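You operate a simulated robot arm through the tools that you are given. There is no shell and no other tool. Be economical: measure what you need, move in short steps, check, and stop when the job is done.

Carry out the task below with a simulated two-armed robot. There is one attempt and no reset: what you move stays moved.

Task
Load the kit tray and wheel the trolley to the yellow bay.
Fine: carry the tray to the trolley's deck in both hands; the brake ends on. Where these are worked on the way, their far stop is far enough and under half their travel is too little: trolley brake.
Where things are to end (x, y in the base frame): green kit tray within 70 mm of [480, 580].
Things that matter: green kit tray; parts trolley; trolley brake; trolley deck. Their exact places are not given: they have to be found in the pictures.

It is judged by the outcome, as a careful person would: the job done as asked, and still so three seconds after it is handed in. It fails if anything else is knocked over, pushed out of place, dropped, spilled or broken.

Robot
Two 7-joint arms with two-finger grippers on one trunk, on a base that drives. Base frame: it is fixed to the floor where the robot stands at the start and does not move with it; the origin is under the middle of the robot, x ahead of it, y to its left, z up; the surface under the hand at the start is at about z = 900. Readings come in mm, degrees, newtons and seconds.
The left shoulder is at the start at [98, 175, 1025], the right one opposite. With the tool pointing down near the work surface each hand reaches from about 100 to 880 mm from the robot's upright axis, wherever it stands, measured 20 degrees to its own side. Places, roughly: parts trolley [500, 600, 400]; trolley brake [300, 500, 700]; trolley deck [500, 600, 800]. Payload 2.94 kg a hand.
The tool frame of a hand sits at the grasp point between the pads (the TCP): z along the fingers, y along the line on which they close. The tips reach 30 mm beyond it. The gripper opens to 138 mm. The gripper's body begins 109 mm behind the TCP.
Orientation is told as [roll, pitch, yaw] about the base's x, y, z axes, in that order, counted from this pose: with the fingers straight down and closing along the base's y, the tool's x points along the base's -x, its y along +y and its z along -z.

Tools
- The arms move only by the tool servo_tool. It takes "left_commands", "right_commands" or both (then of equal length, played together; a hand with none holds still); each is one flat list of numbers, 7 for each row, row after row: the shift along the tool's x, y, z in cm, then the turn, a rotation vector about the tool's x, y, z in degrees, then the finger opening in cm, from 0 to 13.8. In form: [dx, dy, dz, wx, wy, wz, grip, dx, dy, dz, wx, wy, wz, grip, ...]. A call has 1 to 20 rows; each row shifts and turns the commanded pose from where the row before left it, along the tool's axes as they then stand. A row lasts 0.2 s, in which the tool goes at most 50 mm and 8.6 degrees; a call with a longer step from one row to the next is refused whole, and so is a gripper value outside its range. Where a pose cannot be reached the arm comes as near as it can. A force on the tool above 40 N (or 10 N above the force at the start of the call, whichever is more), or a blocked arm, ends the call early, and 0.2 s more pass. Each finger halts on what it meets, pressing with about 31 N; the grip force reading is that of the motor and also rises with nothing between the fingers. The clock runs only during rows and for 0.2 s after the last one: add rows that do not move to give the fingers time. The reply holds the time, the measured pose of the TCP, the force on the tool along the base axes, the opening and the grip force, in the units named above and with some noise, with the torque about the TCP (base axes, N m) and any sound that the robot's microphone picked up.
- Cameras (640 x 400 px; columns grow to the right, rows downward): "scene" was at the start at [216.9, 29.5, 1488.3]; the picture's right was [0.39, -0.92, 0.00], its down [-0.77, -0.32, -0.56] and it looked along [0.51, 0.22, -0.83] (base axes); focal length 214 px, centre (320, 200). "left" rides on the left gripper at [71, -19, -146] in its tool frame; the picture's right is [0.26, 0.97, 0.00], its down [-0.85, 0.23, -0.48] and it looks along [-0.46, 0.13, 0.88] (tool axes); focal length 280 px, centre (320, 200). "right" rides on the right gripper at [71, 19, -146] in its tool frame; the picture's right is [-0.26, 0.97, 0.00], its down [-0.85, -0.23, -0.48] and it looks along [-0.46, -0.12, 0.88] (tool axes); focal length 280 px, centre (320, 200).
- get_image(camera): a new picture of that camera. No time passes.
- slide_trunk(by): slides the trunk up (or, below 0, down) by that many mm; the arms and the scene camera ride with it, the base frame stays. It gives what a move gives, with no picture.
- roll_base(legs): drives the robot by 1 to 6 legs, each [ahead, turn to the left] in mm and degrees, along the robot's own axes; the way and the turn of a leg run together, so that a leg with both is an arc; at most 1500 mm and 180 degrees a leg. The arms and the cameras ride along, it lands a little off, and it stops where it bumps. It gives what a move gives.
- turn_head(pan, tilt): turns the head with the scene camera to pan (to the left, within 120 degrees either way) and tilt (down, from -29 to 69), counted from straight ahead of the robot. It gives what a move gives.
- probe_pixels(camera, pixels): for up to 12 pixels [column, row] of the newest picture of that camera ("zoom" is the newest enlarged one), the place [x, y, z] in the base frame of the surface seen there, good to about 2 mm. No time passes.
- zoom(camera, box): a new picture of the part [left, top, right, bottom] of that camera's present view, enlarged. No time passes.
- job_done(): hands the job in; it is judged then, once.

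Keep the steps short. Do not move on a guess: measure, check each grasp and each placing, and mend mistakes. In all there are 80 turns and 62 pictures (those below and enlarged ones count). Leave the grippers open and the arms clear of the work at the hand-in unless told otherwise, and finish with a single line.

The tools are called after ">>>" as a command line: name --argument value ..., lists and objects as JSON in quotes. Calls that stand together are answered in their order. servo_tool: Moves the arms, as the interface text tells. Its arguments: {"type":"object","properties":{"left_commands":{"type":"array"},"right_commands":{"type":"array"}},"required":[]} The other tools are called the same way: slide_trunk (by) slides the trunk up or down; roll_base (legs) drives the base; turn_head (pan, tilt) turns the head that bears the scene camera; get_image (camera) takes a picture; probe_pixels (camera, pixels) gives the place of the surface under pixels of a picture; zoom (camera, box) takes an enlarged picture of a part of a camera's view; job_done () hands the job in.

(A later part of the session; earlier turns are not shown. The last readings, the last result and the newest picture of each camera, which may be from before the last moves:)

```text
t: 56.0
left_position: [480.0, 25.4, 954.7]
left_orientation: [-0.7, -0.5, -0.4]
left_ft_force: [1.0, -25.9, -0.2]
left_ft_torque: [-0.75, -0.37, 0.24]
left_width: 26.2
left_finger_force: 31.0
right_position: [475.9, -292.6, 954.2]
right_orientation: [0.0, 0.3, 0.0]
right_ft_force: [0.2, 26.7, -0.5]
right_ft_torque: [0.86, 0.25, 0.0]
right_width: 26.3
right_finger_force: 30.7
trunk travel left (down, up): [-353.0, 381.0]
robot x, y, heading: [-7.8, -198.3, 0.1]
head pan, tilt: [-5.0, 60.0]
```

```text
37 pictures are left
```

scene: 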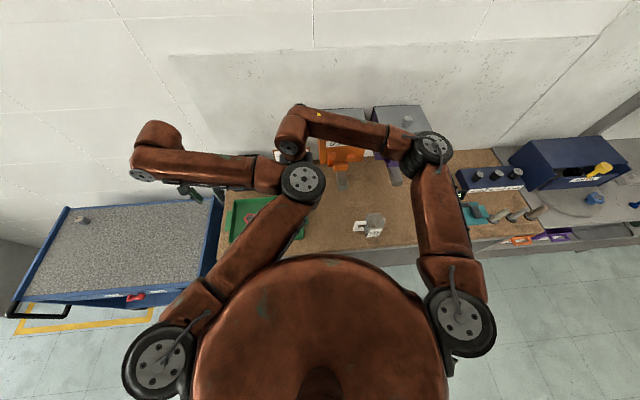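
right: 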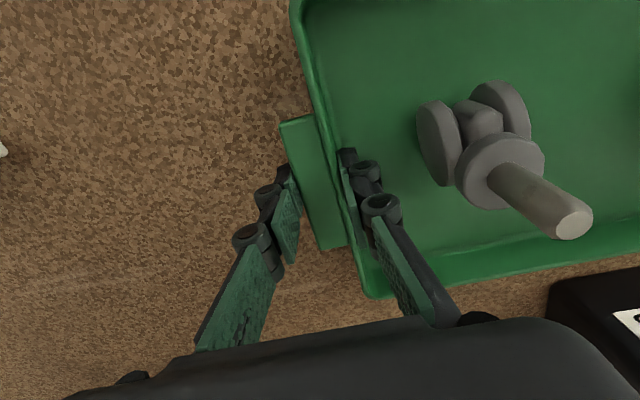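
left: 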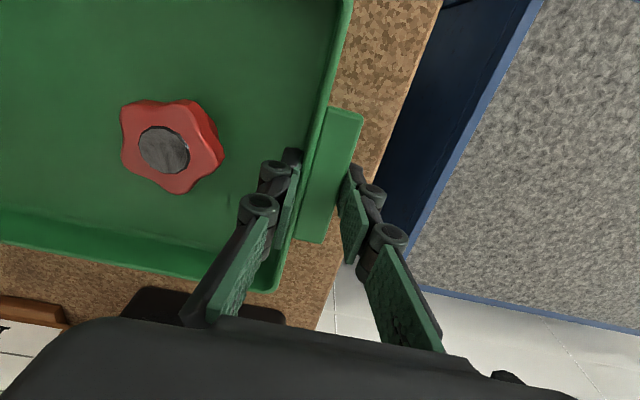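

Both grips are at 26 mm as expected, but the hands pull apart by ~26 N. I'll ease the right hand inward 5 mm, then lift a little with the trunk.

>>> servo_tool --right_commands '[0, 0.25, 0, 0, 0, 0, 1, 0, 0.25, 0, 0, 0, 0, 1, 0, 0, 0, 0, 0, 0, 1]'

>>> slide_trunk --by 30

>>> get_image --camera "scene"

```text
t: 56.8
left_position: [480.5, 27.3, 956.9]
left_orientation: [-0.2, -0.5, -0.3]
left_ft_force: [2.4, -12.0, -0.4]
left_ft_torque: [-0.68, 0.38, 0.49]
left_width: 26.1
left_finger_force: 31.4
right_position: [477.5, -290.9, 954.0]
right_orientation: [-0.5, 0.4, -0.1]
right_ft_force: [-3.9, 9.1, 6.1]
right_ft_torque: [0.75, 0.28, 0.37]
right_width: 26.2
right_finger_force: 30.5
trunk travel left (down, up): [-353.0, 381.0]
robot x, y, heading: [-5.2, -200.9, -0.3]
head pan, tilt: [-5.0, 60.0]
```

```text
t: 57.5
left_position: [482.7, 26.9, 984.3]
left_orientation: [-0.3, -0.5, -0.4]
left_ft_force: [-0.2, -16.3, -3.4]
left_ft_torque: [-0.62, 0.63, 0.06]
left_width: 26.2
left_finger_force: 31.2
right_position: [477.3, -288.9, 981.4]
right_orientation: [-0.3, 0.3, -0.1]
right_ft_force: [0.9, 15.7, -1.9]
right_ft_torque: [0.86, -0.56, -0.19]
right_width: 26.5
right_finger_force: 31.2
trunk travel left (down, up): [-383.0, 351.0]
robot x, y, heading: [-4.1, -203.2, -0.0]
head pan, tilt: [-5.0, 60.0]
```

```text
36 pictures are left
```

scene: 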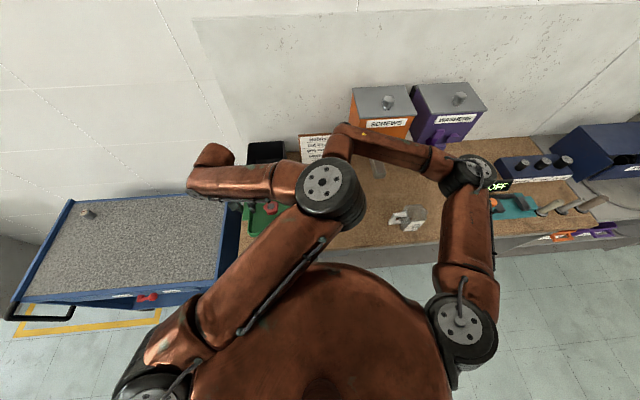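

The tray is up and level (weights −3.4/−1.9 N). I'll raise it another 100 mm and check the grips, then back off.

>>> slide_trunk --by 100

>>> roll_base --legs '[[-250, 0]]'

>>> turn_head --pan 80 --tilt 40

>>> get_image --camera "scene"

>>> get_image --camera "left"

```text
t: 58.9
left_position: [482.4, 27.0, 1083.7]
left_orientation: [-0.2, -0.6, -0.3]
left_ft_force: [-0.7, -16.9, -3.6]
left_ft_torque: [-0.67, 0.15, 0.05]
left_width: 26.1
left_finger_force: 30.8
right_position: [476.5, -288.8, 1082.3]
right_orientation: [-0.3, 0.3, -0.1]
right_ft_force: [0.3, 16.1, -0.8]
right_ft_torque: [0.92, -0.16, -0.14]
right_width: 26.3
right_finger_force: 30.9
trunk travel left (down, up): [-483.0, 251.0]
robot x, y, heading: [-6.0, -201.4, -0.1]
head pan, tilt: [-5.0, 60.0]
```

```text
t: 60.7
left_position: [226.5, 30.2, 1084.3]
left_orientation: [-0.2, -0.6, 0.1]
left_ft_force: [0.5, -16.9, -3.1]
left_ft_torque: [-0.78, -0.04, 0.19]
left_width: 26.2
left_finger_force: 30.8
right_position: [223.9, -286.3, 1083.6]
right_orientation: [-0.4, 0.4, 0.4]
right_ft_force: [0.5, 16.9, -2.8]
right_ft_torque: [0.84, 0.07, 0.01]
right_width: 26.5
right_finger_force: 30.7
trunk travel left (down, up): [-483.0, 251.0]
robot x, y, heading: [-261.6, -203.2, 0.2]
head pan, tilt: [-5.0, 60.0]
```

```text
t: 62.3
left_position: [224.7, 30.1, 1085.4]
left_orientation: [-0.2, -0.7, 0.1]
left_ft_force: [-0.3, -1.0, -1.1]
left_ft_torque: [-0.41, 0.03, 0.12]
left_width: 26.2
left_finger_force: 31.6
right_position: [221.6, -284.8, 1081.9]
right_orientation: [-0.4, 0.1, 0.5]
right_ft_force: [-0.6, 0.3, -2.0]
right_ft_torque: [0.46, -0.05, -0.09]
right_width: 26.0
right_finger_force: 31.3
trunk travel left (down, up): [-483.0, 251.0]
robot x, y, heading: [-260.1, -200.8, 0.5]
head pan, tilt: [80.0, 40.0]
```

```text
35 pictures are left
```

scene: 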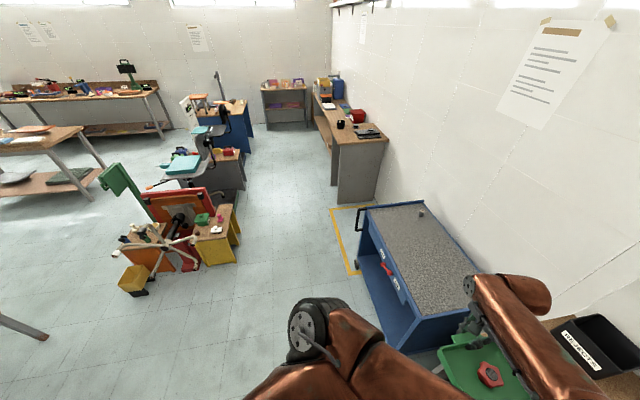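

```text
34 pictures are left
```

left: 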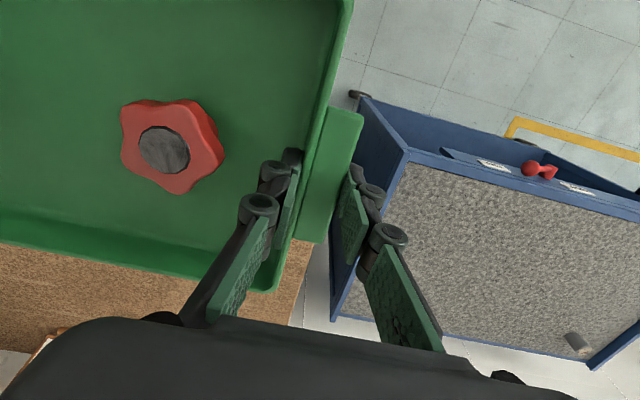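

The tray is steady. The brake labels and the bay are in view; I'll zoom in on them and probe the bay and the yellow workbench.

>>> zoom --camera "scene" --box '[320, 185, 480, 320]'

>>> probe_pixels --camera "scene" --pixels '[[332, 208], [352, 273], [240, 240], [210, 262], [150, 290], [370, 204], [338, 200], [384, 142], [371, 207]]'

```text
2.96 times, centred on (400, 252) of scene
```

zoom: 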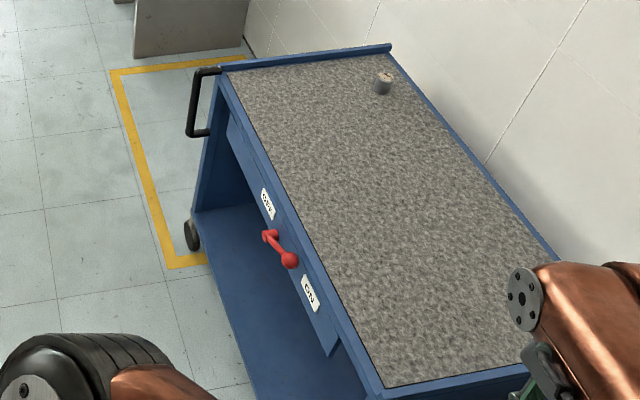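

```text
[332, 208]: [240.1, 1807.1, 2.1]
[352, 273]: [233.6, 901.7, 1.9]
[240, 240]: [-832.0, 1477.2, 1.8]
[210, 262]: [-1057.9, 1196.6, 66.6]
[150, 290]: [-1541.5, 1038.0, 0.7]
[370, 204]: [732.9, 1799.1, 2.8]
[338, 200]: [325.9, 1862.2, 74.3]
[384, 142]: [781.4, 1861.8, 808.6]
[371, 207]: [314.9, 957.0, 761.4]
```

The brake lever points at "ON" now (OFF is at the +y side); the floor is clear. I'll drive with the tray: turn left, 712 mm, turn back right.

>>> roll_base --legs '[[0, 89.5], [712, 0], [0, -90]]'

>>> turn_head --pan 0 --tilt 60

>>> get_image --camera "scene"

>>> get_image --camera "right"

```text
t: 73.8
left_position: [208.1, 736.1, 1085.4]
left_orientation: [-0.2, -0.7, 0.4]
left_ft_force: [0.3, -2.6, -1.7]
left_ft_torque: [-0.48, 0.03, 0.13]
left_width: 25.9
left_finger_force: 31.2
right_position: [205.8, 419.2, 1082.8]
right_orientation: [-0.3, 0.2, 0.6]
right_ft_force: [-0.7, 3.5, -1.3]
right_ft_torque: [0.5, -0.01, -0.12]
right_width: 26.5
right_finger_force: 31.0
trunk travel left (down, up): [-483.0, 251.0]
robot x, y, heading: [-273.0, 502.4, 0.6]
head pan, tilt: [80.0, 40.0]
```

```text
t: 75.4
left_position: [208.3, 736.3, 1086.6]
left_orientation: [-0.2, -0.8, 0.4]
left_ft_force: [0.5, 1.6, -2.4]
left_ft_torque: [-0.38, 0.05, 0.1]
left_width: 26.1
left_finger_force: 30.7
right_position: [206.6, 419.5, 1082.9]
right_orientation: [-0.3, 0.2, 0.7]
right_ft_force: [-0.3, -0.3, -1.3]
right_ft_torque: [0.44, 0.0, -0.11]
right_width: 26.2
right_finger_force: 31.0
trunk travel left (down, up): [-483.0, 251.0]
robot x, y, heading: [-274.7, 501.0, 0.7]
head pan, tilt: [0.0, 60.0]
```

```text
32 pictures are left
```

scene: 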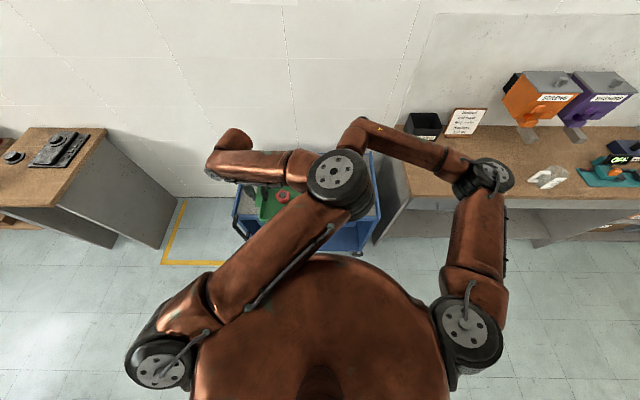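

```text
31 pictures are left
```

right: 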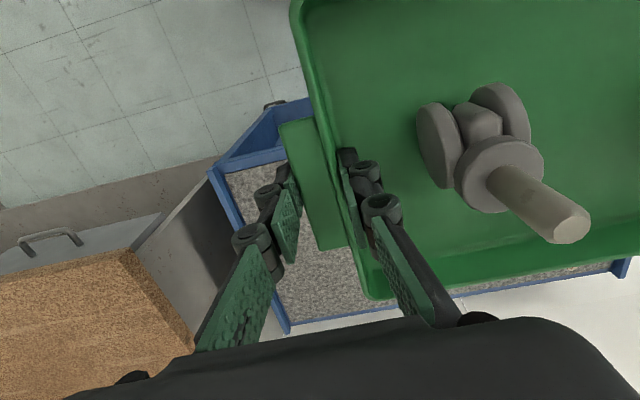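

Tray centre is at [207, 578]. To keep the base clear of the brake knob (x 247), I'll drive ahead 190 mm and reach the rest with the arms.

>>> roll_base --legs '[[190, -0.5]]'

>>> servo_tool --left_commands '[-1.5, 0, 0, 0, 0, 0, 1, -1.5, 0, 0, 0, 0, 0, 1, -1.5, 0, 0, 0, 0, 0, 1, -1.5, 0, 0, 0, 0, 0, 1, -1.5, 0, 0, 0, 0, 0, 1, -1, 0, 0, 0, 0, 0, 1, 0, 0, 0, 0, 0, 0, 1]' --right_commands '[-1.5, 0, 0, 0, 0, 0, 1, -1.5, 0, 0, 0, 0, 0, 1, -1.5, 0, 0, 0, 0, 0, 1, -1.5, 0, 0, 0, 0, 0, 1, -1.5, 0, 0, 0, 0, 0, 1, -1, 0, 0, 0, 0, 0, 1, 0, 0, 0, 0, 0, 0, 1]'

```text
t: 77.0
left_position: [392.8, 732.6, 1089.0]
left_orientation: [-0.2, -1.2, 0.0]
left_ft_force: [-1.8, 0.0, -2.1]
left_ft_torque: [-0.54, -0.34, 0.08]
left_width: 26.2
left_finger_force: 31.1
right_position: [390.9, 416.3, 1086.5]
right_orientation: [-0.3, -0.3, 0.2]
right_ft_force: [0.0, -0.1, -2.3]
right_ft_torque: [0.55, 0.23, -0.25]
right_width: 26.2
right_finger_force: 30.8
trunk travel left (down, up): [-483.0, 251.0]
robot x, y, heading: [-80.7, 501.7, -0.1]
head pan, tilt: [0.0, 60.0]
```

```text
t: 78.5
left_position: [480.4, 732.7, 1091.0]
left_orientation: [-0.1, -1.1, 0.0]
left_ft_force: [1.0, 15.8, -2.1]
left_ft_torque: [-0.3, -0.17, 0.22]
left_width: 26.0
left_finger_force: 31.4
right_position: [478.8, 416.0, 1086.9]
right_orientation: [-0.4, -0.1, 0.2]
right_ft_force: [-1.0, -15.9, -2.9]
right_ft_torque: [0.04, 0.12, 0.04]
right_width: 26.4
right_finger_force: 30.9
trunk travel left (down, up): [-483.0, 251.0]
robot x, y, heading: [-77.4, 502.9, 0.7]
head pan, tilt: [0.0, 60.0]
```

Tray centre ≈ [480, 574]. I'll measure the deck height before lowering.

>>> get_image --camera "right"

>>> get_image --camera "left"

>>> probe_pixels --camera "right" --pixels '[[260, 300], [220, 130], [330, 290]]'

>>> probe_pixels --camera "left" --pixels '[[450, 150], [400, 200], [560, 200]]'

```text
30 pictures are left
```

right: 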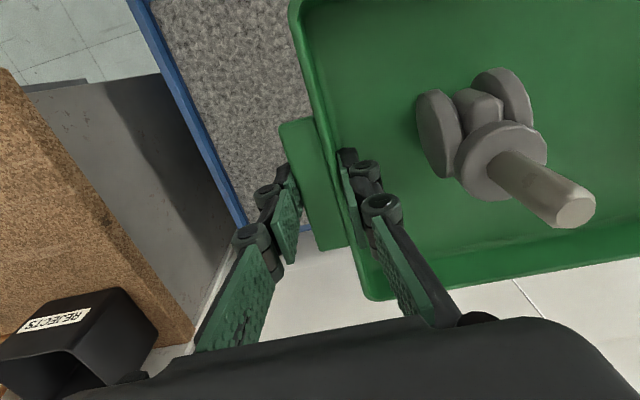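

```text
29 pictures are left
```

left: 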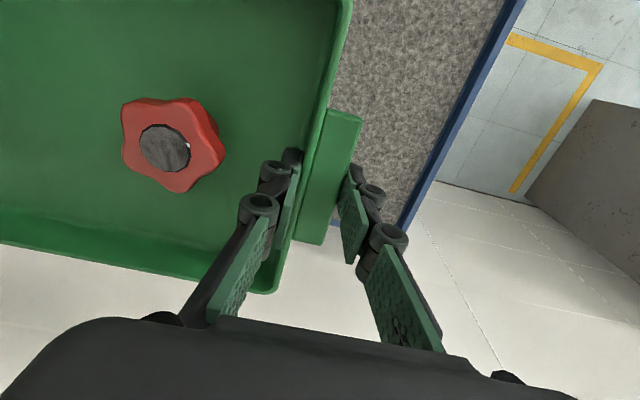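

```text
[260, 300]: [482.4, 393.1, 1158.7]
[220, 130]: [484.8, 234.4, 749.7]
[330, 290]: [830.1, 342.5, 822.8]
```

```text
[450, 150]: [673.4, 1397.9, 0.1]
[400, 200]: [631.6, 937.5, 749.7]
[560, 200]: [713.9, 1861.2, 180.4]
```

The deck is at z 750, so the TCP should end near z 805. I'll lower 265 mm by trunk.

>>> slide_trunk --by -265

>>> get_image --camera "scene"

```text
t: 81.3
left_position: [481.5, 733.7, 824.3]
left_orientation: [-0.2, -1.0, 0.0]
left_ft_force: [-1.2, 13.1, -2.1]
left_ft_torque: [-0.21, 0.1, 0.04]
left_width: 25.9
left_finger_force: 30.8
right_position: [478.8, 416.7, 822.2]
right_orientation: [-0.3, -0.1, 0.4]
right_ft_force: [0.1, -12.1, -2.5]
right_ft_torque: [0.15, -0.19, -0.17]
right_width: 26.1
right_finger_force: 30.6
trunk travel left (down, up): [-218.0, 516.0]
robot x, y, heading: [-80.6, 502.8, 0.1]
head pan, tilt: [0.0, 60.0]
```

```text
28 pictures are left
```

scene: 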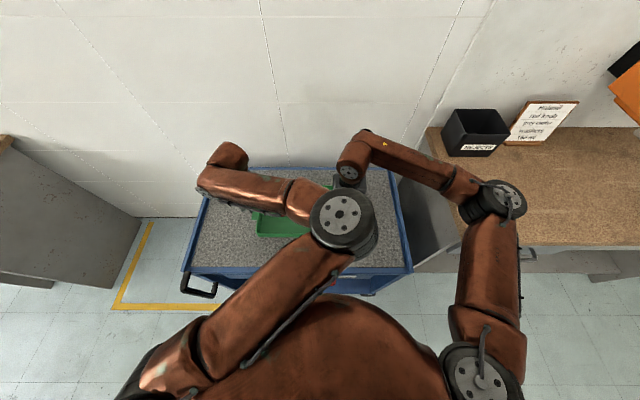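

Level and above the deck. Now I'll lower the last 17 mm or so.

>>> slide_trunk --by -14

>>> slide_trunk --by -4

```text
t: 81.9
left_position: [481.2, 734.2, 810.9]
left_orientation: [-0.2, -0.9, 0.0]
left_ft_force: [-0.4, 13.4, -2.3]
left_ft_torque: [0.06, -0.26, 0.07]
left_width: 25.9
left_finger_force: 30.9
right_position: [477.9, 417.1, 807.1]
right_orientation: [-0.3, -0.1, 0.2]
right_ft_force: [-1.1, -14.0, -1.3]
right_ft_torque: [0.35, 0.18, -0.1]
right_width: 26.4
right_finger_force: 30.8
trunk travel left (down, up): [-204.0, 530.0]
robot x, y, heading: [-77.2, 503.2, 0.3]
head pan, tilt: [0.0, 60.0]
```

```text
t: 82.4
left_position: [481.2, 733.4, 806.8]
left_orientation: [-0.1, -0.9, 0.0]
left_ft_force: [0.8, 14.8, -1.6]
left_ft_torque: [-0.04, 0.46, 0.19]
left_width: 26.1
left_finger_force: 31.2
right_position: [479.0, 416.6, 804.5]
right_orientation: [-0.3, -0.2, 0.2]
right_ft_force: [0.3, -14.0, 10.5]
right_ft_torque: [0.3, 0.6, 0.03]
right_width: 26.1
right_finger_force: 30.9
trunk travel left (down, up): [-200.0, 534.0]
robot x, y, heading: [-81.0, 502.9, 0.3]
head pan, tilt: [0.0, 60.0]
```

The right end is resting (10 N). I'll lower the left 3 mm, then open both hands.

>>> servo_tool --left_commands '[0, 0, 0.3, 0, 0, 0, 1, 0, 0, 0, 0, 0, 0, 1, 0, 0, 0, 0, 0, 0, 1]'

>>> servo_tool --left_commands '[0, 0, 0, 0, 0, 0, 3, 0, 0, 0, 0, 0, 0, 4, 0, 0, 0, 0, 0, 0, 5, 0, 0, 0, 0, 0, 0, 6, 0, 0, 0, 0, 0, 0, 6]' --right_commands '[0, 0, 0, 0, 0, 0, 3, 0, 0, 0, 0, 0, 0, 4, 0, 0, 0, 0, 0, 0, 5, 0, 0, 0, 0, 0, 0, 6, 0, 0, 0, 0, 0, 0, 6]'

>>> slide_trunk --by 200

>>> get_image --camera "left"

>>> get_image --camera "right"

```text
t: 83.2
left_position: [481.1, 734.6, 805.6]
left_orientation: [-0.3, -1.2, 0.0]
left_ft_force: [0.2, 13.7, 13.5]
left_ft_torque: [-0.13, 0.43, 0.04]
left_width: 26.2
left_finger_force: 31.2
right_position: [478.3, 418.5, 804.9]
right_orientation: [-0.3, -0.2, 0.2]
right_ft_force: [5.6, -10.3, 7.3]
right_ft_torque: [0.31, 0.4, -0.12]
right_width: 26.1
right_finger_force: 31.0
trunk travel left (down, up): [-200.0, 534.0]
robot x, y, heading: [-78.4, 502.6, 0.4]
head pan, tilt: [0.0, 60.0]
```

```text
t: 84.4
left_position: [480.9, 734.0, 803.4]
left_orientation: [-0.2, -1.0, 0.0]
left_ft_force: [-0.1, 0.0, 0.0]
left_ft_torque: [-0.03, 0.01, 0.02]
left_width: 60.1
left_finger_force: 0.1
right_position: [478.1, 417.2, 801.8]
right_orientation: [-0.3, -0.1, 0.4]
right_ft_force: [-0.1, 0.1, -0.2]
right_ft_torque: [-0.01, -0.02, 0.0]
right_width: 60.0
right_finger_force: 0.1
trunk travel left (down, up): [-200.0, 534.0]
robot x, y, heading: [-79.1, 497.4, -0.1]
head pan, tilt: [0.0, 60.0]
```

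```text
t: 86.6
left_position: [481.6, 734.2, 1002.9]
left_orientation: [-0.2, -0.8, 0.0]
left_ft_force: [-0.2, 0.0, 0.2]
left_ft_torque: [-0.01, 0.0, 0.02]
left_width: 60.4
left_finger_force: 0.1
right_position: [478.9, 417.1, 1003.2]
right_orientation: [-0.4, -0.1, 0.2]
right_ft_force: [0.1, 0.1, 0.4]
right_ft_torque: [0.03, 0.0, -0.01]
right_width: 59.9
right_finger_force: 0.0
trunk travel left (down, up): [-400.0, 334.0]
robot x, y, heading: [-78.2, 504.5, 0.3]
head pan, tilt: [0.0, 60.0]
```

```text
27 pictures are left
```

left: 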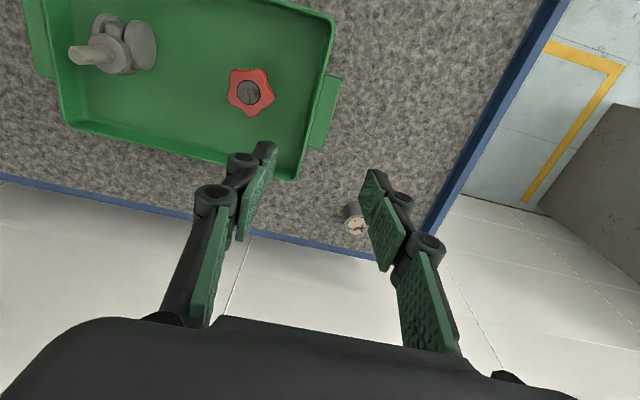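

```text
26 pictures are left
```

right: 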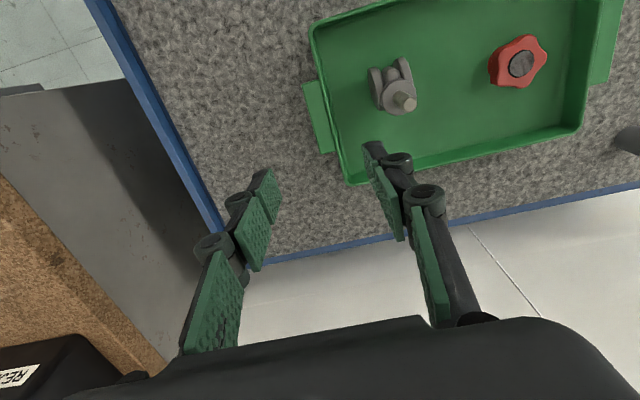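

The tray sits square on the deck with its centre at about [480, 575], contents in place. Next is the brake: lever at ON now, must swing to OFF before rolling. The left hand works best well to its left, so I'll move the robot back and to y ≈ 230.

>>> roll_base --legs '[[-170, 0], [0, -90], [272, 0], [0, 90], [130, 0]]'

>>> turn_head --pan 45 --tilt 50

>>> get_image --camera "scene"

```text
t: 88.0
left_position: [345.7, 740.1, 999.6]
left_orientation: [-0.8, -0.7, 1.2]
left_ft_force: [-0.6, 0.9, 0.8]
left_ft_torque: [-0.08, -0.18, -0.02]
left_width: 59.8
left_finger_force: 0.1
right_position: [340.7, 416.6, 997.0]
right_orientation: [-0.3, 0.5, 0.3]
right_ft_force: [-0.9, 0.0, 0.1]
right_ft_torque: [0.02, -0.25, -0.05]
right_width: 59.7
right_finger_force: 0.1
trunk travel left (down, up): [-400.0, 334.0]
robot x, y, heading: [-230.0, 501.5, 0.4]
head pan, tilt: [0.0, 60.0]
stopped in leg 1: the robot was blocked; the commanded pose is now the measured one
```

```text
t: 89.1
left_position: [386.5, 720.9, 1028.0]
left_orientation: [-4.9, -6.9, -1.4]
left_ft_force: [-0.4, -0.2, 0.0]
left_ft_torque: [0.0, 0.03, -0.04]
left_width: 59.8
left_finger_force: 0.1
right_position: [374.6, 382.7, 1009.7]
right_orientation: [-0.6, -1.1, -5.9]
right_ft_force: [0.0, -0.3, 0.3]
right_ft_torque: [-0.04, 0.03, 0.03]
right_width: 60.3
right_finger_force: 0.0
trunk travel left (down, up): [-400.0, 334.0]
robot x, y, heading: [-232.2, 503.3, 0.6]
head pan, tilt: [45.0, 50.0]
```

```text
25 pictures are left
```

scene: 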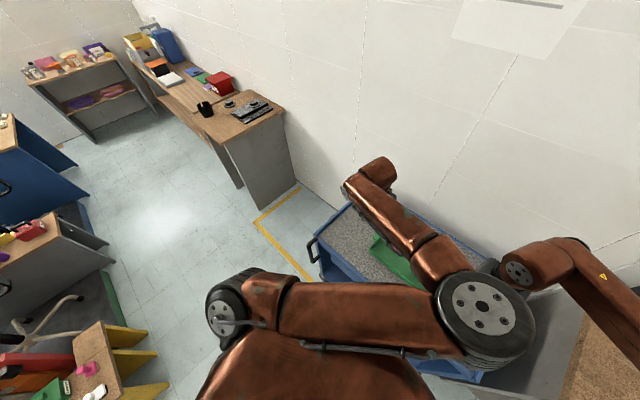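

Blocked — likely the two arms touching each other again (left pose twisted a bit). I'll move the right hand outward and check.

>>> servo_tool --right_commands '[0, -2, -0.5, 0, 0, 0, 6, 0, -3, -0.5, 0, 0, -1.5, 6, 0, -3, 0, 0, 0, -1.5, 6, 0, -3, 0, 0, 0, -1.5, 6, 0, -3, 0, 0, 0, -1.4, 6, 1, -3, 0, 0, 0, 0, 6, 1, -3, 0, 0, 0, 0, 6, 0, 0, 0, 0, 0, 0, 6]' --left_commands '[0, 0, 0, 0, 0, 0, 6, 0, 2, 0, 0, 0, 0, 6, 0, 2, 0, -1.6, 2.3, -1.4, 6, 0, 2, 0, -1.6, 2.3, 0, 6, 0, 2, 0, -1.7, 2.3, 0, 6, 0, 1, 0, 0, 0, 0, 6, 0, 0, 0, 0, 0, 0, 6, 0, 0, 0, 0, 0, 0, 6]'

>>> roll_base --legs '[[-30, 0]]'

```text
t: 89.5
left_position: [320.5, 711.3, 1096.2]
left_orientation: [-7.1, -16.6, -3.9]
left_ft_force: [0.8, 0.0, -1.3]
left_ft_torque: [-0.02, 0.02, 0.0]
left_width: 60.0
left_finger_force: 0.0
right_position: [302.1, 360.9, 1054.8]
right_orientation: [0.5, -6.5, -9.9]
right_ft_force: [1.2, 0.1, -2.4]
right_ft_torque: [0.02, 0.08, -0.01]
right_width: 60.3
right_finger_force: 0.1
trunk travel left (down, up): [-400.0, 334.0]
robot x, y, heading: [-234.0, 501.0, 0.7]
head pan, tilt: [45.0, 50.0]
stopped in row 1 (left hand): the arm was blocked; the commanded pose is now the measured one
```

```text
t: 90.2
left_position: [297.4, 725.3, 1079.1]
left_orientation: [-7.2, -14.2, -0.6]
left_ft_force: [-0.6, -0.6, 1.0]
left_ft_torque: [0.0, -0.13, -0.01]
left_width: 59.9
left_finger_force: 0.0
right_position: [281.5, 372.1, 1045.0]
right_orientation: [0.3, -6.0, -8.5]
right_ft_force: [0.1, 0.3, 0.1]
right_ft_torque: [0.05, -0.08, -0.02]
right_width: 59.8
right_finger_force: 0.0
trunk travel left (down, up): [-400.0, 334.0]
robot x, y, heading: [-236.5, 501.8, 0.4]
head pan, tilt: [45.0, 50.0]
stopped in leg 1: the robot was blocked; the commanded pose is now the measured one
```

Something is pressing on the arms. I'll look around to find the contact.

>>> turn_head --pan 10 --tilt 65

>>> get_image --camera "scene"

>>> get_image --camera "right"

```text
t: 91.2
left_position: [215.6, 727.9, 1103.1]
left_orientation: [-8.7, -18.2, 1.8]
left_ft_force: [-4.1, 2.2, -4.1]
left_ft_torque: [-0.27, -0.59, 0.01]
left_width: 60.0
left_finger_force: 0.1
right_position: [203.4, 370.3, 1068.0]
right_orientation: [0.6, -10.0, -7.7]
right_ft_force: [-2.6, 0.6, -2.3]
right_ft_torque: [-0.17, -0.2, 0.01]
right_width: 59.8
right_finger_force: 0.1
trunk travel left (down, up): [-400.0, 334.0]
robot x, y, heading: [-241.1, 499.2, 0.5]
head pan, tilt: [10.0, 65.0]
```

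```text
24 pictures are left
```

scene: 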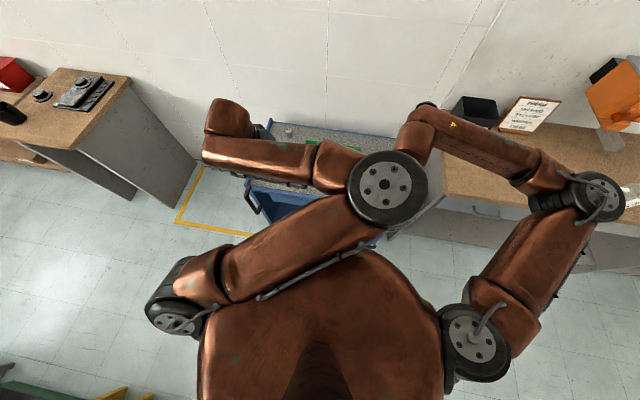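

```text
23 pictures are left
```

right: 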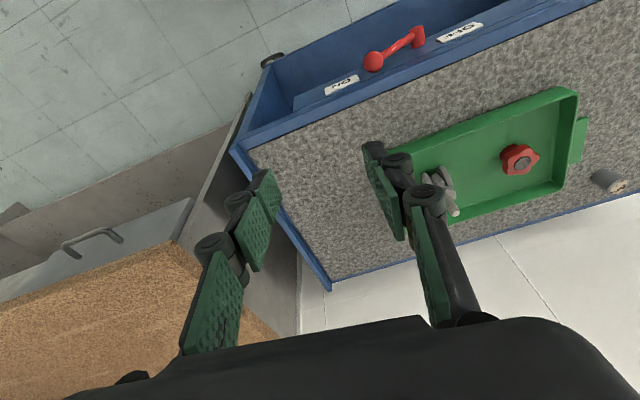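

The left elbow disc presses on the right wrist. I'll move the right hand forward and then to the right, alone.

>>> servo_tool --right_commands '[-1.5, -0.5, 0, 0, 0, 0, 6, -2, -0.5, 0, 0, 0, 0, 6, -2, -1.5, 0, 0, 0, 0, 6, -2, -2, 0, 0, 0, 0, 6, -1, -3, 0, 0, 0, 0, 6, 0, -3, 0, 0, 0, 0, 6, 0, -3, 0, 0, 0, 0, 6, 0, -3, 0, 0, 0, 0, 6, 0, 0, 0, 0, 0, 0, 6]'

>>> servo_tool --left_commands '[0, 1.5, 0, 0, 0, 0, 6, 0, 2, 0, 0, 0, 0, 6, 0, 2, 0, 0, 0, 0, 6, 0, 2, 0, 0, 0, 0, 6, 0, 2, 0, 0, 0, 0, 6, 0, 0, 0, 0, 0, 0, 6]'

```text
t: 92.2
left_position: [276.2, 704.0, 1140.4]
left_orientation: [-8.6, -23.1, -7.1]
left_ft_force: [0.5, -0.1, -0.2]
left_ft_torque: [0.04, 0.07, -0.01]
left_width: 60.1
left_finger_force: 0.0
right_position: [269.3, 310.8, 1084.7]
right_orientation: [1.1, -10.5, -12.0]
right_ft_force: [1.4, -0.3, -1.4]
right_ft_torque: [0.11, 0.13, 0.04]
right_width: 59.7
right_finger_force: 0.0
trunk travel left (down, up): [-400.0, 334.0]
robot x, y, heading: [-239.3, 503.1, 0.3]
head pan, tilt: [10.0, 65.0]
stopped in row 4 (right hand): the arm was blocked; the commanded pose is now the measured one
```

```text
t: 92.5
left_position: [207.2, 702.8, 1171.3]
left_orientation: [-7.6, -27.4, -8.2]
left_ft_force: [-3.3, 0.9, 0.7]
left_ft_torque: [-0.09, -0.29, 0.02]
left_width: 60.2
left_finger_force: 0.1
left hand out of reach, approached as far as the arm can: row 1
right_position: [190.0, 315.3, 1111.7]
right_orientation: [1.4, -14.7, -9.9]
right_ft_force: [-0.5, -0.4, 1.9]
right_ft_torque: [0.0, 0.01, 0.03]
right_width: 60.1
right_finger_force: 0.0
trunk travel left (down, up): [-400.0, 334.0]
robot x, y, heading: [-237.9, 499.5, 0.2]
head pan, tilt: [10.0, 65.0]
stopped in row 1 (right hand): the arm was blocked; the commanded pose is now the measured one
```

>>> get_image --camera "scene"

>>> get_image --camera "left"

>>> probe_pixels --camera "scene" --pixels '[[385, 187], [415, 140], [175, 320], [475, 345], [595, 195]]'

```text
22 pictures are left
```

scene: 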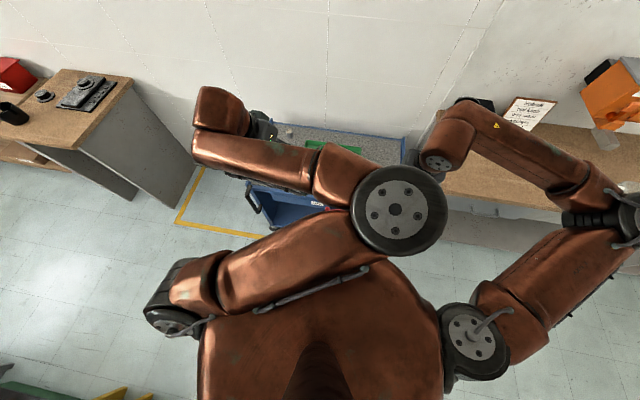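

```text
21 pictures are left
```

left: 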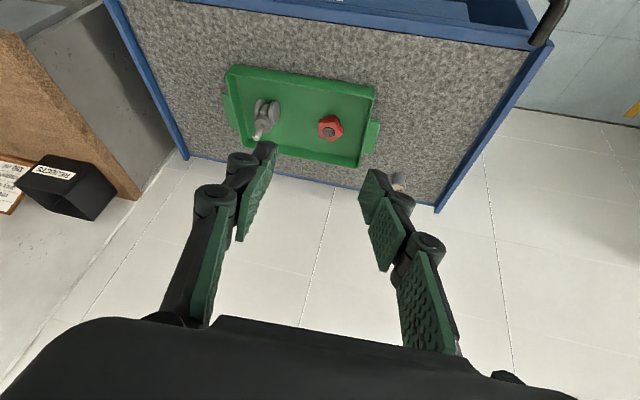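

```text
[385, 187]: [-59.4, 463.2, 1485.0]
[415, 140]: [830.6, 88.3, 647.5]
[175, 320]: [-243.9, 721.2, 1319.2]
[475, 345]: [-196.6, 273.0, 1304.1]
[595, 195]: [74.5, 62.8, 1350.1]
```

A gap has opened now between elbow and wrist. I'll move only the right hand further right in small steps.

>>> servo_tool --right_commands '[0, 0, 0, 0, 0, 0, 6, 0, -1, 0, 0, 0, 0, 6, 0, -1.5, 0, 0, 0, 0, 6, 0, -2, 0, 0, 0, 0, 6, 0, -2, 0, 0, 0, 0, 6, 0, -2, 0, 0, 0, 0, 6, 0, -2, 0, 0, 0, 0, 6, 0, 0, 0, 0, 0, 0, 6]'

```text
t: 94.3
left_position: [219.9, 708.5, 1154.2]
left_orientation: [-7.9, -25.3, -6.4]
left_ft_force: [-1.9, -0.4, 1.0]
left_ft_torque: [-0.04, -0.21, 0.07]
left_width: 60.3
left_finger_force: 0.0
right_position: [196.1, 213.3, 1098.7]
right_orientation: [1.1, -13.3, -9.9]
right_ft_force: [-1.2, 0.4, 1.3]
right_ft_torque: [0.01, -0.15, 0.02]
right_width: 60.1
right_finger_force: 0.0
trunk travel left (down, up): [-400.0, 334.0]
robot x, y, heading: [-237.8, 505.7, 0.2]
head pan, tilt: [10.0, 65.0]
```

Free. I'll straighten both hands' orientation.

>>> servo_tool --left_commands '[0, 0, 0, -2, 6.3, -1.6, 6, 0, 0, 0, -2, 6.3, -1.6, 6, 0, 0, 0, -2, 6.3, -1.6, 6, 0, 0, 0, -2, 6.3, -1.6, 6, 0, 0, 0, 0, 0, 0, 6]' --right_commands '[0, 0, 0, 0.3, 3.3, -2.5, 6, 0, 0, 0, 0.3, 3.3, -2.5, 6, 0, 0, 0, 0.3, 3.3, -2.5, 6, 0, 0, 0, 0.3, 3.3, -2.5, 6, 0, 0, 0, 0, 0, 0, 6]'

>>> roll_base --legs '[[-20, 0], [0, -90], [272, 0], [0, 90]]'

```text
t: 95.5
left_position: [229.1, 709.7, 1144.3]
left_orientation: [-0.9, 1.5, -1.2]
left_ft_force: [0.2, 0.3, -0.6]
left_ft_torque: [0.01, 0.02, 0.0]
left_width: 60.1
left_finger_force: 0.1
right_position: [208.6, 214.7, 1093.0]
right_orientation: [-1.2, 0.7, 0.1]
right_ft_force: [0.7, 0.2, 1.1]
right_ft_torque: [0.0, 0.06, -0.02]
right_width: 59.9
right_finger_force: 0.1
trunk travel left (down, up): [-400.0, 334.0]
robot x, y, heading: [-239.2, 502.7, 0.2]
head pan, tilt: [10.0, 65.0]
```

```text
t: 105.4
left_position: [213.1, 448.9, 1145.3]
left_orientation: [-0.9, 1.3, -0.4]
left_ft_force: [0.0, 0.4, -0.6]
left_ft_torque: [0.03, -0.04, 0.04]
left_width: 59.9
left_finger_force: 0.1
right_position: [201.0, -48.3, 1093.1]
right_orientation: [-1.2, 0.7, 1.1]
right_ft_force: [-0.7, -0.8, -0.6]
right_ft_torque: [0.02, 0.03, 0.01]
right_width: 60.1
right_finger_force: 0.1
trunk travel left (down, up): [-400.0, 334.0]
robot x, y, heading: [-251.4, 230.7, 1.1]
head pan, tilt: [10.0, 65.0]
```

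Now ahead 120 mm, then look closely at the brake.

>>> roll_base --legs '[[120, -1]]'

>>> turn_head --pan 45 --tilt 55

>>> get_image --camera "scene"

>>> get_image --camera "left"

```text
t: 106.6
left_position: [336.6, 442.1, 1144.9]
left_orientation: [-0.9, 1.2, -1.5]
left_ft_force: [0.7, 0.3, 0.0]
left_ft_torque: [-0.03, -0.01, -0.02]
left_width: 60.1
left_finger_force: 0.1
right_position: [316.0, -55.5, 1094.9]
right_orientation: [-1.2, 0.5, 0.0]
right_ft_force: [-0.1, 0.2, 0.0]
right_ft_torque: [-0.02, 0.0, 0.0]
right_width: 60.1
right_finger_force: 0.0
trunk travel left (down, up): [-400.0, 334.0]
robot x, y, heading: [-129.2, 232.7, 0.1]
head pan, tilt: [10.0, 65.0]
```

```text
t: 107.6
left_position: [337.7, 440.4, 1144.6]
left_orientation: [-0.8, 1.3, -1.3]
left_ft_force: [0.4, 0.7, -0.8]
left_ft_torque: [0.01, -0.01, 0.01]
left_width: 60.0
left_finger_force: 0.1
right_position: [316.4, -55.6, 1093.0]
right_orientation: [-1.1, 0.7, -0.1]
right_ft_force: [0.2, -0.4, -0.4]
right_ft_torque: [0.03, -0.02, -0.01]
right_width: 60.0
right_finger_force: 0.0
trunk travel left (down, up): [-400.0, 334.0]
robot x, y, heading: [-129.4, 229.1, 0.1]
head pan, tilt: [45.0, 55.0]
```

```text
20 pictures are left
```

scene: 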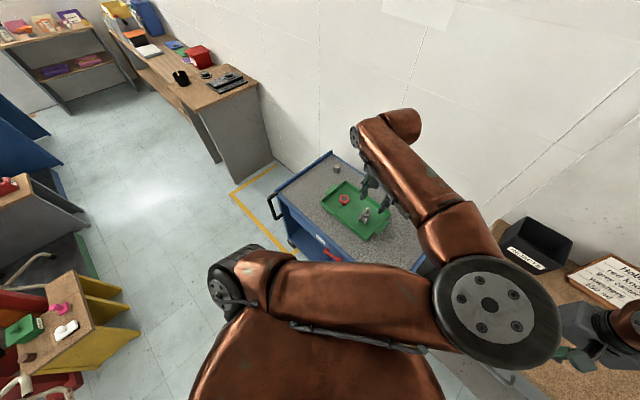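

```text
19 pictures are left
```

left: 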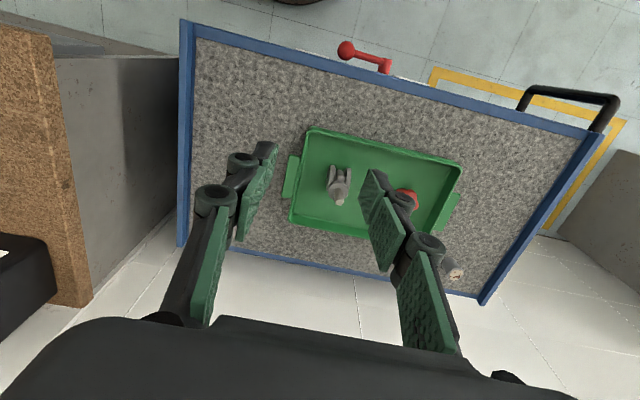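

I'll zoom in on the brake and probe its parts, and the handle.

>>> zoom --camera "left" --box '[320, 30, 420, 90]'

>>> probe_pixels --camera "left" --pixels '[[343, 46], [347, 52], [352, 50], [365, 58], [378, 63], [386, 62], [385, 71], [522, 108], [528, 90], [570, 95], [616, 100], [600, 130]]'

```text
6.40 times, centred on (370, 60) of left
```

zoom: 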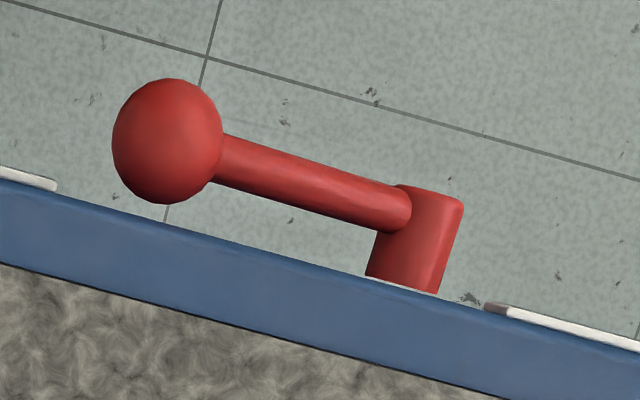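

```text
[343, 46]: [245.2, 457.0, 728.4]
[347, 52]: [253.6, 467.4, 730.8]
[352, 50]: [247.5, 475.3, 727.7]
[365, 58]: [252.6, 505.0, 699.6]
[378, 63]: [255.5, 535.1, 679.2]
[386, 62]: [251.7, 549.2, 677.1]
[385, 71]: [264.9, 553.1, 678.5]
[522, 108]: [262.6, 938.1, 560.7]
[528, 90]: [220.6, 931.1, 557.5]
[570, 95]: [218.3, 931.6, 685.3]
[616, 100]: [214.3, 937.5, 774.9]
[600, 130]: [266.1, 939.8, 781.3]
```

The brake's pivot is at about [y 549, z 667] with its axis along x, and the ball centre ≈ [248, 466, 717], radius of swing ≈ 97 mm. I'll grip the ball between fingers closing along x and carry it over the top to OFF. Checking the clearance to the rim behind it:

>>> probe_pixels --camera "zoom" --pixels '[[120, 140], [170, 82], [170, 200], [220, 140], [165, 140], [170, 240], [150, 255], [30, 180], [400, 205], [300, 165], [300, 265], [250, 225]]'

>>> servo_tool --left_commands '[1.2, 0.3, 0, 0, 0, 8.18, 6, 1.0, 1.0, 0, 0, 0, 8.18, 6, 0, 1.0, 0, 0, 0, 8.18, 5, 0, 1.0, 0, 0, 0, 8.18, 4, 0, 1.0, 0, 0, 0, 8.18, 4, 0, 1, 0, 0, 0, 8.18, 4, 0, 1, 0, 0, 0, 8.18, 4, 0, 0.5, 0, 0, 0, 8.18, 4, 0, 0, 0, 0, 0, 8.18, 4, 0, 0, 0, 0, 0, 8.18, 4, 0, 0, 0, 0, 0, 7, 4, 0, 0, 0, 0, 0, 0, 4]'

```text
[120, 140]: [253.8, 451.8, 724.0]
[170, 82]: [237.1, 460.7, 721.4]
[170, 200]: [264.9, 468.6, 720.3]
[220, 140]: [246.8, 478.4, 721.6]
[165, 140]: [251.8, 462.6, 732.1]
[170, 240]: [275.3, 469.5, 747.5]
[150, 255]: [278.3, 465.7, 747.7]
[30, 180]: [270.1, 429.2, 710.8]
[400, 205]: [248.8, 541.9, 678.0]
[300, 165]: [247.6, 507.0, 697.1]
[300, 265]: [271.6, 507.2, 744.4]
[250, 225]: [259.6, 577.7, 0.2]
```

```text
t: 110.2
left_position: [347.9, 497.7, 1145.1]
left_orientation: [-1.3, -0.8, -90.3]
left_ft_force: [0.5, 0.3, 0.9]
left_ft_torque: [-0.02, 0.02, -0.02]
left_width: 39.9
left_finger_force: 0.1
right_position: [315.6, -55.7, 1093.6]
right_orientation: [-1.1, 0.6, -0.2]
right_ft_force: [-0.6, -0.6, 0.1]
right_ft_torque: [0.01, 0.01, 0.0]
right_width: 60.0
right_finger_force: 0.0
trunk travel left (down, up): [-400.0, 334.0]
robot x, y, heading: [-130.0, 234.9, 0.1]
head pan, tilt: [45.0, 55.0]
```

Only ~8 mm between ball and rim, so fingers closing along x won't fit. Instead I'll cage the ball with fingers closing in the y–z plane, tilted about x. I turn the hand back to yaw 0 and stand the robot ~140 mm further right for wrist room.

>>> servo_tool --left_commands '[0, 0, 0, 0, 0, -8.2, 4.5, 0, 0, 0, 0, 0, -8.2, 4.5, 0, 0, 0, 0, 0, -8.2, 4.5, 0, 0, 0, 0, 0, -8.2, 4.5, 0, 0, 0, 0, 0, -8.2, 4.5, 0, 0, 0, 0, 0, -8.2, 4.5, 0, 0, 0, 0, 0, -8.2, 4.5, 0, 0, 0, 0, 0, -8.2, 4.5, 0, 0, 0, 0, 0, -8.2, 4.5, 0, 0, 0, 0, 0, -8.2, 4.5, 0, 0, 0, 0, 0, -8.2, 4.5, 0, 0, 0, 0, 0, 0, 4.5]'

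>>> roll_base --legs '[[-200, 40], [-200, -40], [360, 0]]'

```text
t: 112.8
left_position: [349.9, 498.2, 1144.4]
left_orientation: [-0.7, 1.2, 0.1]
left_ft_force: [-0.1, -0.5, 0.0]
left_ft_torque: [-0.01, -0.01, 0.01]
left_width: 44.9
left_finger_force: 0.2
right_position: [315.4, -54.3, 1092.8]
right_orientation: [-1.2, 0.7, -0.1]
right_ft_force: [0.5, 0.7, 0.2]
right_ft_torque: [-0.03, 0.01, -0.02]
right_width: 59.8
right_finger_force: 0.1
trunk travel left (down, up): [-400.0, 334.0]
robot x, y, heading: [-129.7, 235.9, -0.1]
head pan, tilt: [45.0, 55.0]
```

```text
t: 118.9
left_position: [346.8, 348.2, 1143.0]
left_orientation: [-1.0, 1.3, -1.2]
left_ft_force: [0.6, 0.6, -0.4]
left_ft_torque: [-0.01, 0.05, 0.01]
left_width: 45.0
left_finger_force: 0.1
right_position: [299.1, -205.9, 1092.4]
right_orientation: [-1.2, 0.7, -1.3]
right_ft_force: [0.0, 0.3, -0.7]
right_ft_torque: [0.01, 0.0, 0.02]
right_width: 60.0
right_finger_force: 0.1
trunk travel left (down, up): [-400.0, 334.0]
robot x, y, heading: [-141.6, 91.3, -1.1]
head pan, tilt: [45.0, 55.0]
```

Lowering the trunk 100 mm, then bringing the left hand outside the rim at [249, 404, 809], then tilting 30°.

>>> slide_trunk --by -100

>>> servo_tool --left_commands '[2, 0.7, 0, 0, 0, 0, 4.5, 2, 0.8, 0, 0, 0, 0, 4.5, 2, 0.8, 0, 0, 0, 0, 4.5, 2, 0.8, 0, 0, -0.6, -0.6, 4.5, 1.7, 0.8, 1, 0, -0.7, -0.6, 4.5, 0, 0.8, 3, 0, 0, 0, 4.5, 0, 0.8, 3, 0, 0, 0, 4.5, 0, 0, 3, 0, 0, 0, 4.5, 0, 0, 3, 0, 0, 0, 4.5, 0, 0, 3, 0, 0, 0, 4.5, 0, 0, 3, 0, 0, 0, 4.5, 0, 0, 2, 0, 0, 0, 4.5, 0, 0, 0, -7.7, 0, 0, 4.5, 0, 0, 0, -7.7, 0, 0, 4.5, 0, 0, 0, -7.7, 0, 0, 4.5, 0, 0, 0, -7.7, 0, 0, 4.5, 0, 0, 0, 0, 0, 0, 4.5]'

>>> get_image --camera "left"

```text
t: 120.2
left_position: [343.7, 347.5, 1044.1]
left_orientation: [-0.9, 1.2, -1.3]
left_ft_force: [-0.1, 0.1, 0.5]
left_ft_torque: [0.01, -0.04, -0.01]
left_width: 44.9
left_finger_force: 0.1
right_position: [298.1, -206.4, 993.2]
right_orientation: [-1.2, 0.6, -1.2]
right_ft_force: [-0.1, 0.2, -0.1]
right_ft_torque: [0.05, -0.06, -0.04]
right_width: 60.0
right_finger_force: 0.0
trunk travel left (down, up): [-300.0, 434.0]
robot x, y, heading: [-141.2, 93.9, -1.1]
head pan, tilt: [45.0, 55.0]
```

```text
t: 123.8
left_position: [291.0, 486.8, 887.2]
left_orientation: [29.8, 0.1, 0.0]
left_ft_force: [-0.1, 0.0, -0.3]
left_ft_torque: [-0.04, -0.03, 0.02]
left_width: 45.0
left_finger_force: 0.1
left hand out of reach, approached as far as the arm can: row 5, 7, 8, 9, 10, 13, 14, 15, 16
right_position: [298.6, -206.1, 993.5]
right_orientation: [-1.2, 0.6, -1.3]
right_ft_force: [-0.1, -0.1, -0.7]
right_ft_torque: [0.01, 0.01, -0.03]
right_width: 60.0
right_finger_force: 0.0
trunk travel left (down, up): [-300.0, 434.0]
robot x, y, heading: [-140.2, 91.6, -1.3]
head pan, tilt: [45.0, 55.0]
```

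```text
17 pictures are left
```

left: 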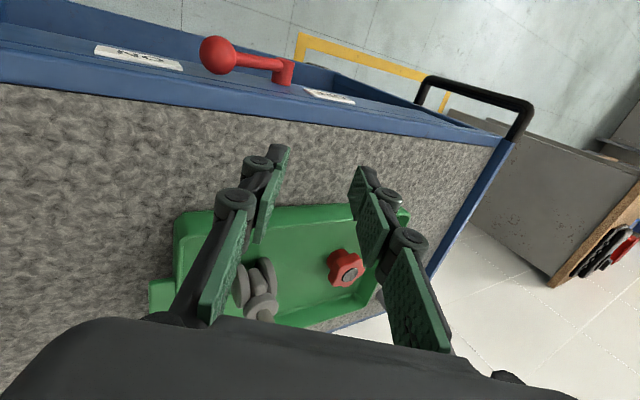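

The arm is too folded here. I'll back the robot by 150 mm (the hand swings clear in front of the trolley), then place the hand at the pre-cage point [249, 412, 809].

>>> roll_base --legs '[[-150, 1.2]]'

>>> servo_tool --left_commands '[0, 0, 0, 0, 0, 0, 4.5, 0, 0, 0, 0, 0, 0, 4.5]'

```text
t: 125.2
left_position: [123.5, 498.8, 886.1]
left_orientation: [29.7, 0.2, 1.4]
left_ft_force: [-0.6, -0.3, -0.6]
left_ft_torque: [-0.02, 0.02, 0.01]
left_width: 44.9
left_finger_force: 0.1
right_position: [150.6, -193.7, 992.9]
right_orientation: [-1.2, 0.7, 0.3]
right_ft_force: [-0.2, 0.4, 0.5]
right_ft_torque: [-0.01, 0.0, 0.02]
right_width: 59.9
right_finger_force: 0.1
trunk travel left (down, up): [-300.0, 434.0]
robot x, y, heading: [-298.4, 93.0, 0.3]
head pan, tilt: [45.0, 55.0]
```

```text
t: 125.8
left_position: [123.6, 497.8, 887.2]
left_orientation: [30.0, 0.1, 1.5]
left_ft_force: [0.2, -0.1, 0.5]
left_ft_torque: [-0.02, 0.01, 0.03]
left_width: 45.0
left_finger_force: 0.0
right_position: [150.1, -193.3, 992.6]
right_orientation: [-1.2, 0.7, 0.2]
right_ft_force: [-0.2, 0.5, 0.3]
right_ft_torque: [-0.01, 0.02, 0.01]
right_width: 60.1
right_finger_force: 0.0
trunk travel left (down, up): [-300.0, 434.0]
robot x, y, heading: [-297.9, 95.8, 0.2]
head pan, tilt: [45.0, 55.0]
```

>>> servo_tool --left_commands '[-3.1, 0, 0, 0, 0, 0.7, 4.5, -3.1, 0, 0, 0, 0, 0.8, 4.5, -3.1, 0, 0, 0, 0, 0, 4.5, -3.2, 0, 0, 0, 0, 0, 4.5, 0, -2.26, 0.5, 0, 0, 0, 4.5, 0, -2.26, 0.5, 0, 0, 0, 4.5, 0, -2.26, 0.5, 0, 0, 0, 4.5, 0, -2.26, 0.5, 0, 0, 0, 4.5, 0, -2.26, 0.5, 0, 0, 0, 4.5, 0, 0, 0, 0, 0, 0, 4.5]'

>>> get_image --camera "left"

```text
t: 128.0
left_position: [257.0, 423.3, 809.7]
left_orientation: [29.8, 0.9, 0.2]
left_ft_force: [-0.2, 0.6, -0.1]
left_ft_torque: [0.02, -0.02, 0.04]
left_width: 45.2
left_finger_force: 0.1
left hand out of reach, approached as far as the arm can: row 9
right_position: [149.6, -193.3, 993.2]
right_orientation: [-1.2, 0.6, 0.2]
right_ft_force: [-0.1, 0.9, 0.4]
right_ft_torque: [-0.02, -0.03, -0.01]
right_width: 60.1
right_finger_force: 0.0
trunk travel left (down, up): [-300.0, 434.0]
robot x, y, heading: [-299.0, 92.5, 0.5]
head pan, tilt: [45.0, 55.0]
```

```text
16 pictures are left
```

left: 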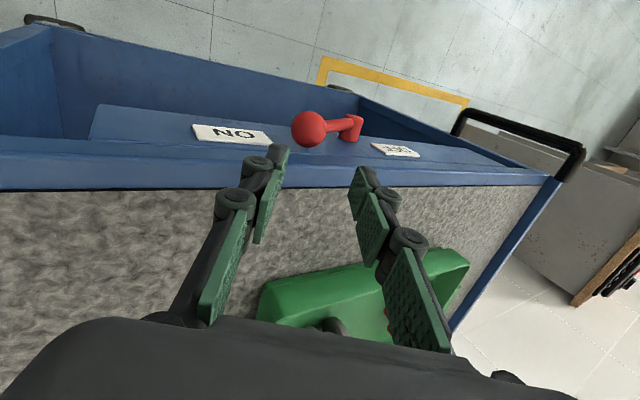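

Near the limit again; I'll back 80 mm more and stretch the hand forward to x 249 at the same time.

>>> roll_base --legs '[[-80, -0.3]]'

>>> servo_tool --left_commands '[-1.8, 0, 0, 0, 0, 0, 4.5, -1.8, 0, 0, 0, 0, 0, 4.5, -1.8, 0, 0, 0, 0, 0, 4.5, -1.8, -1.0, 0, 0, 0, 0, 4.5, 0, 0, 0, 0, 0, 0, 4.5]'

```text
t: 129.1
left_position: [195.6, 420.5, 801.0]
left_orientation: [29.8, 2.1, -0.1]
left_ft_force: [0.5, -0.3, 0.4]
left_ft_torque: [0.02, -0.09, -0.08]
left_width: 45.1
left_finger_force: 0.1
right_position: [87.4, -195.3, 988.2]
right_orientation: [-1.0, 1.7, -0.2]
right_ft_force: [-1.0, 0.6, 0.8]
right_ft_torque: [-0.09, -0.12, 0.0]
right_width: 59.9
right_finger_force: 0.1
trunk travel left (down, up): [-300.0, 434.0]
robot x, y, heading: [-376.6, 91.8, 0.0]
head pan, tilt: [45.0, 55.0]
```

```text
t: 130.3
left_position: [242.4, 411.2, 809.7]
left_orientation: [29.9, 0.3, 0.1]
left_ft_force: [0.0, 0.3, -0.3]
left_ft_torque: [-0.01, 0.02, 0.01]
left_width: 45.0
left_finger_force: 0.1
right_position: [55.3, -195.8, 999.0]
right_orientation: [-1.2, 0.0, -0.2]
right_ft_force: [-0.8, 0.0, -0.8]
right_ft_torque: [-0.01, 0.03, -0.04]
right_width: 59.9
right_finger_force: 0.1
trunk travel left (down, up): [-300.0, 434.0]
robot x, y, heading: [-374.9, 94.2, -0.0]
head pan, tilt: [45.0, 55.0]
```

At [242, 411, 810]. Shift 6 mm forward and slide 90 mm along the fingers to cage the ball.

>>> servo_tool --left_commands '[-0.6, 0.1, 1.0, 0, 0, 0, 4.5, 0, 0, 2, 0, 0, 0, 4.5, 0, 0, 2, 0, 0, 0, 4.5, 0, 0, 2, 0, 0, 0, 4.5, 0, 0, 2, 0, 0, 0, 4.5, 0, 0, 0, 0, 0, 0, 4.5]'

>>> get_image --camera "left"

```text
t: 131.7
left_position: [248.8, 458.8, 729.2]
left_orientation: [29.8, 0.5, -0.1]
left_ft_force: [-0.1, 0.4, -0.9]
left_ft_torque: [0.02, 0.05, 0.04]
left_width: 45.0
left_finger_force: 0.0
right_position: [59.5, -194.4, 996.3]
right_orientation: [-1.0, 0.2, -0.2]
right_ft_force: [-0.7, 0.1, -0.6]
right_ft_torque: [0.0, 0.03, 0.01]
right_width: 60.1
right_finger_force: 0.1
trunk travel left (down, up): [-300.0, 434.0]
robot x, y, heading: [-379.0, 92.2, -0.0]
head pan, tilt: [45.0, 55.0]
```

```text
15 pictures are left
```

left: 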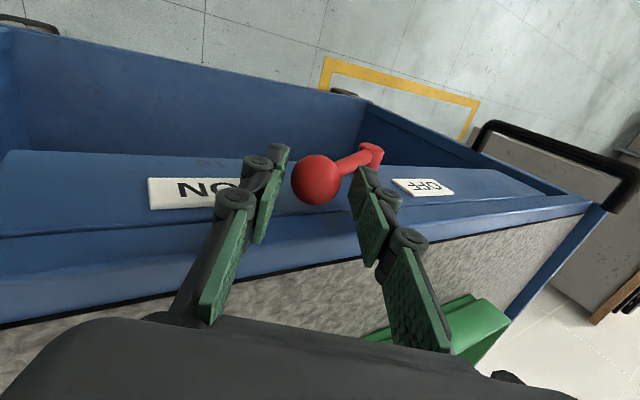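

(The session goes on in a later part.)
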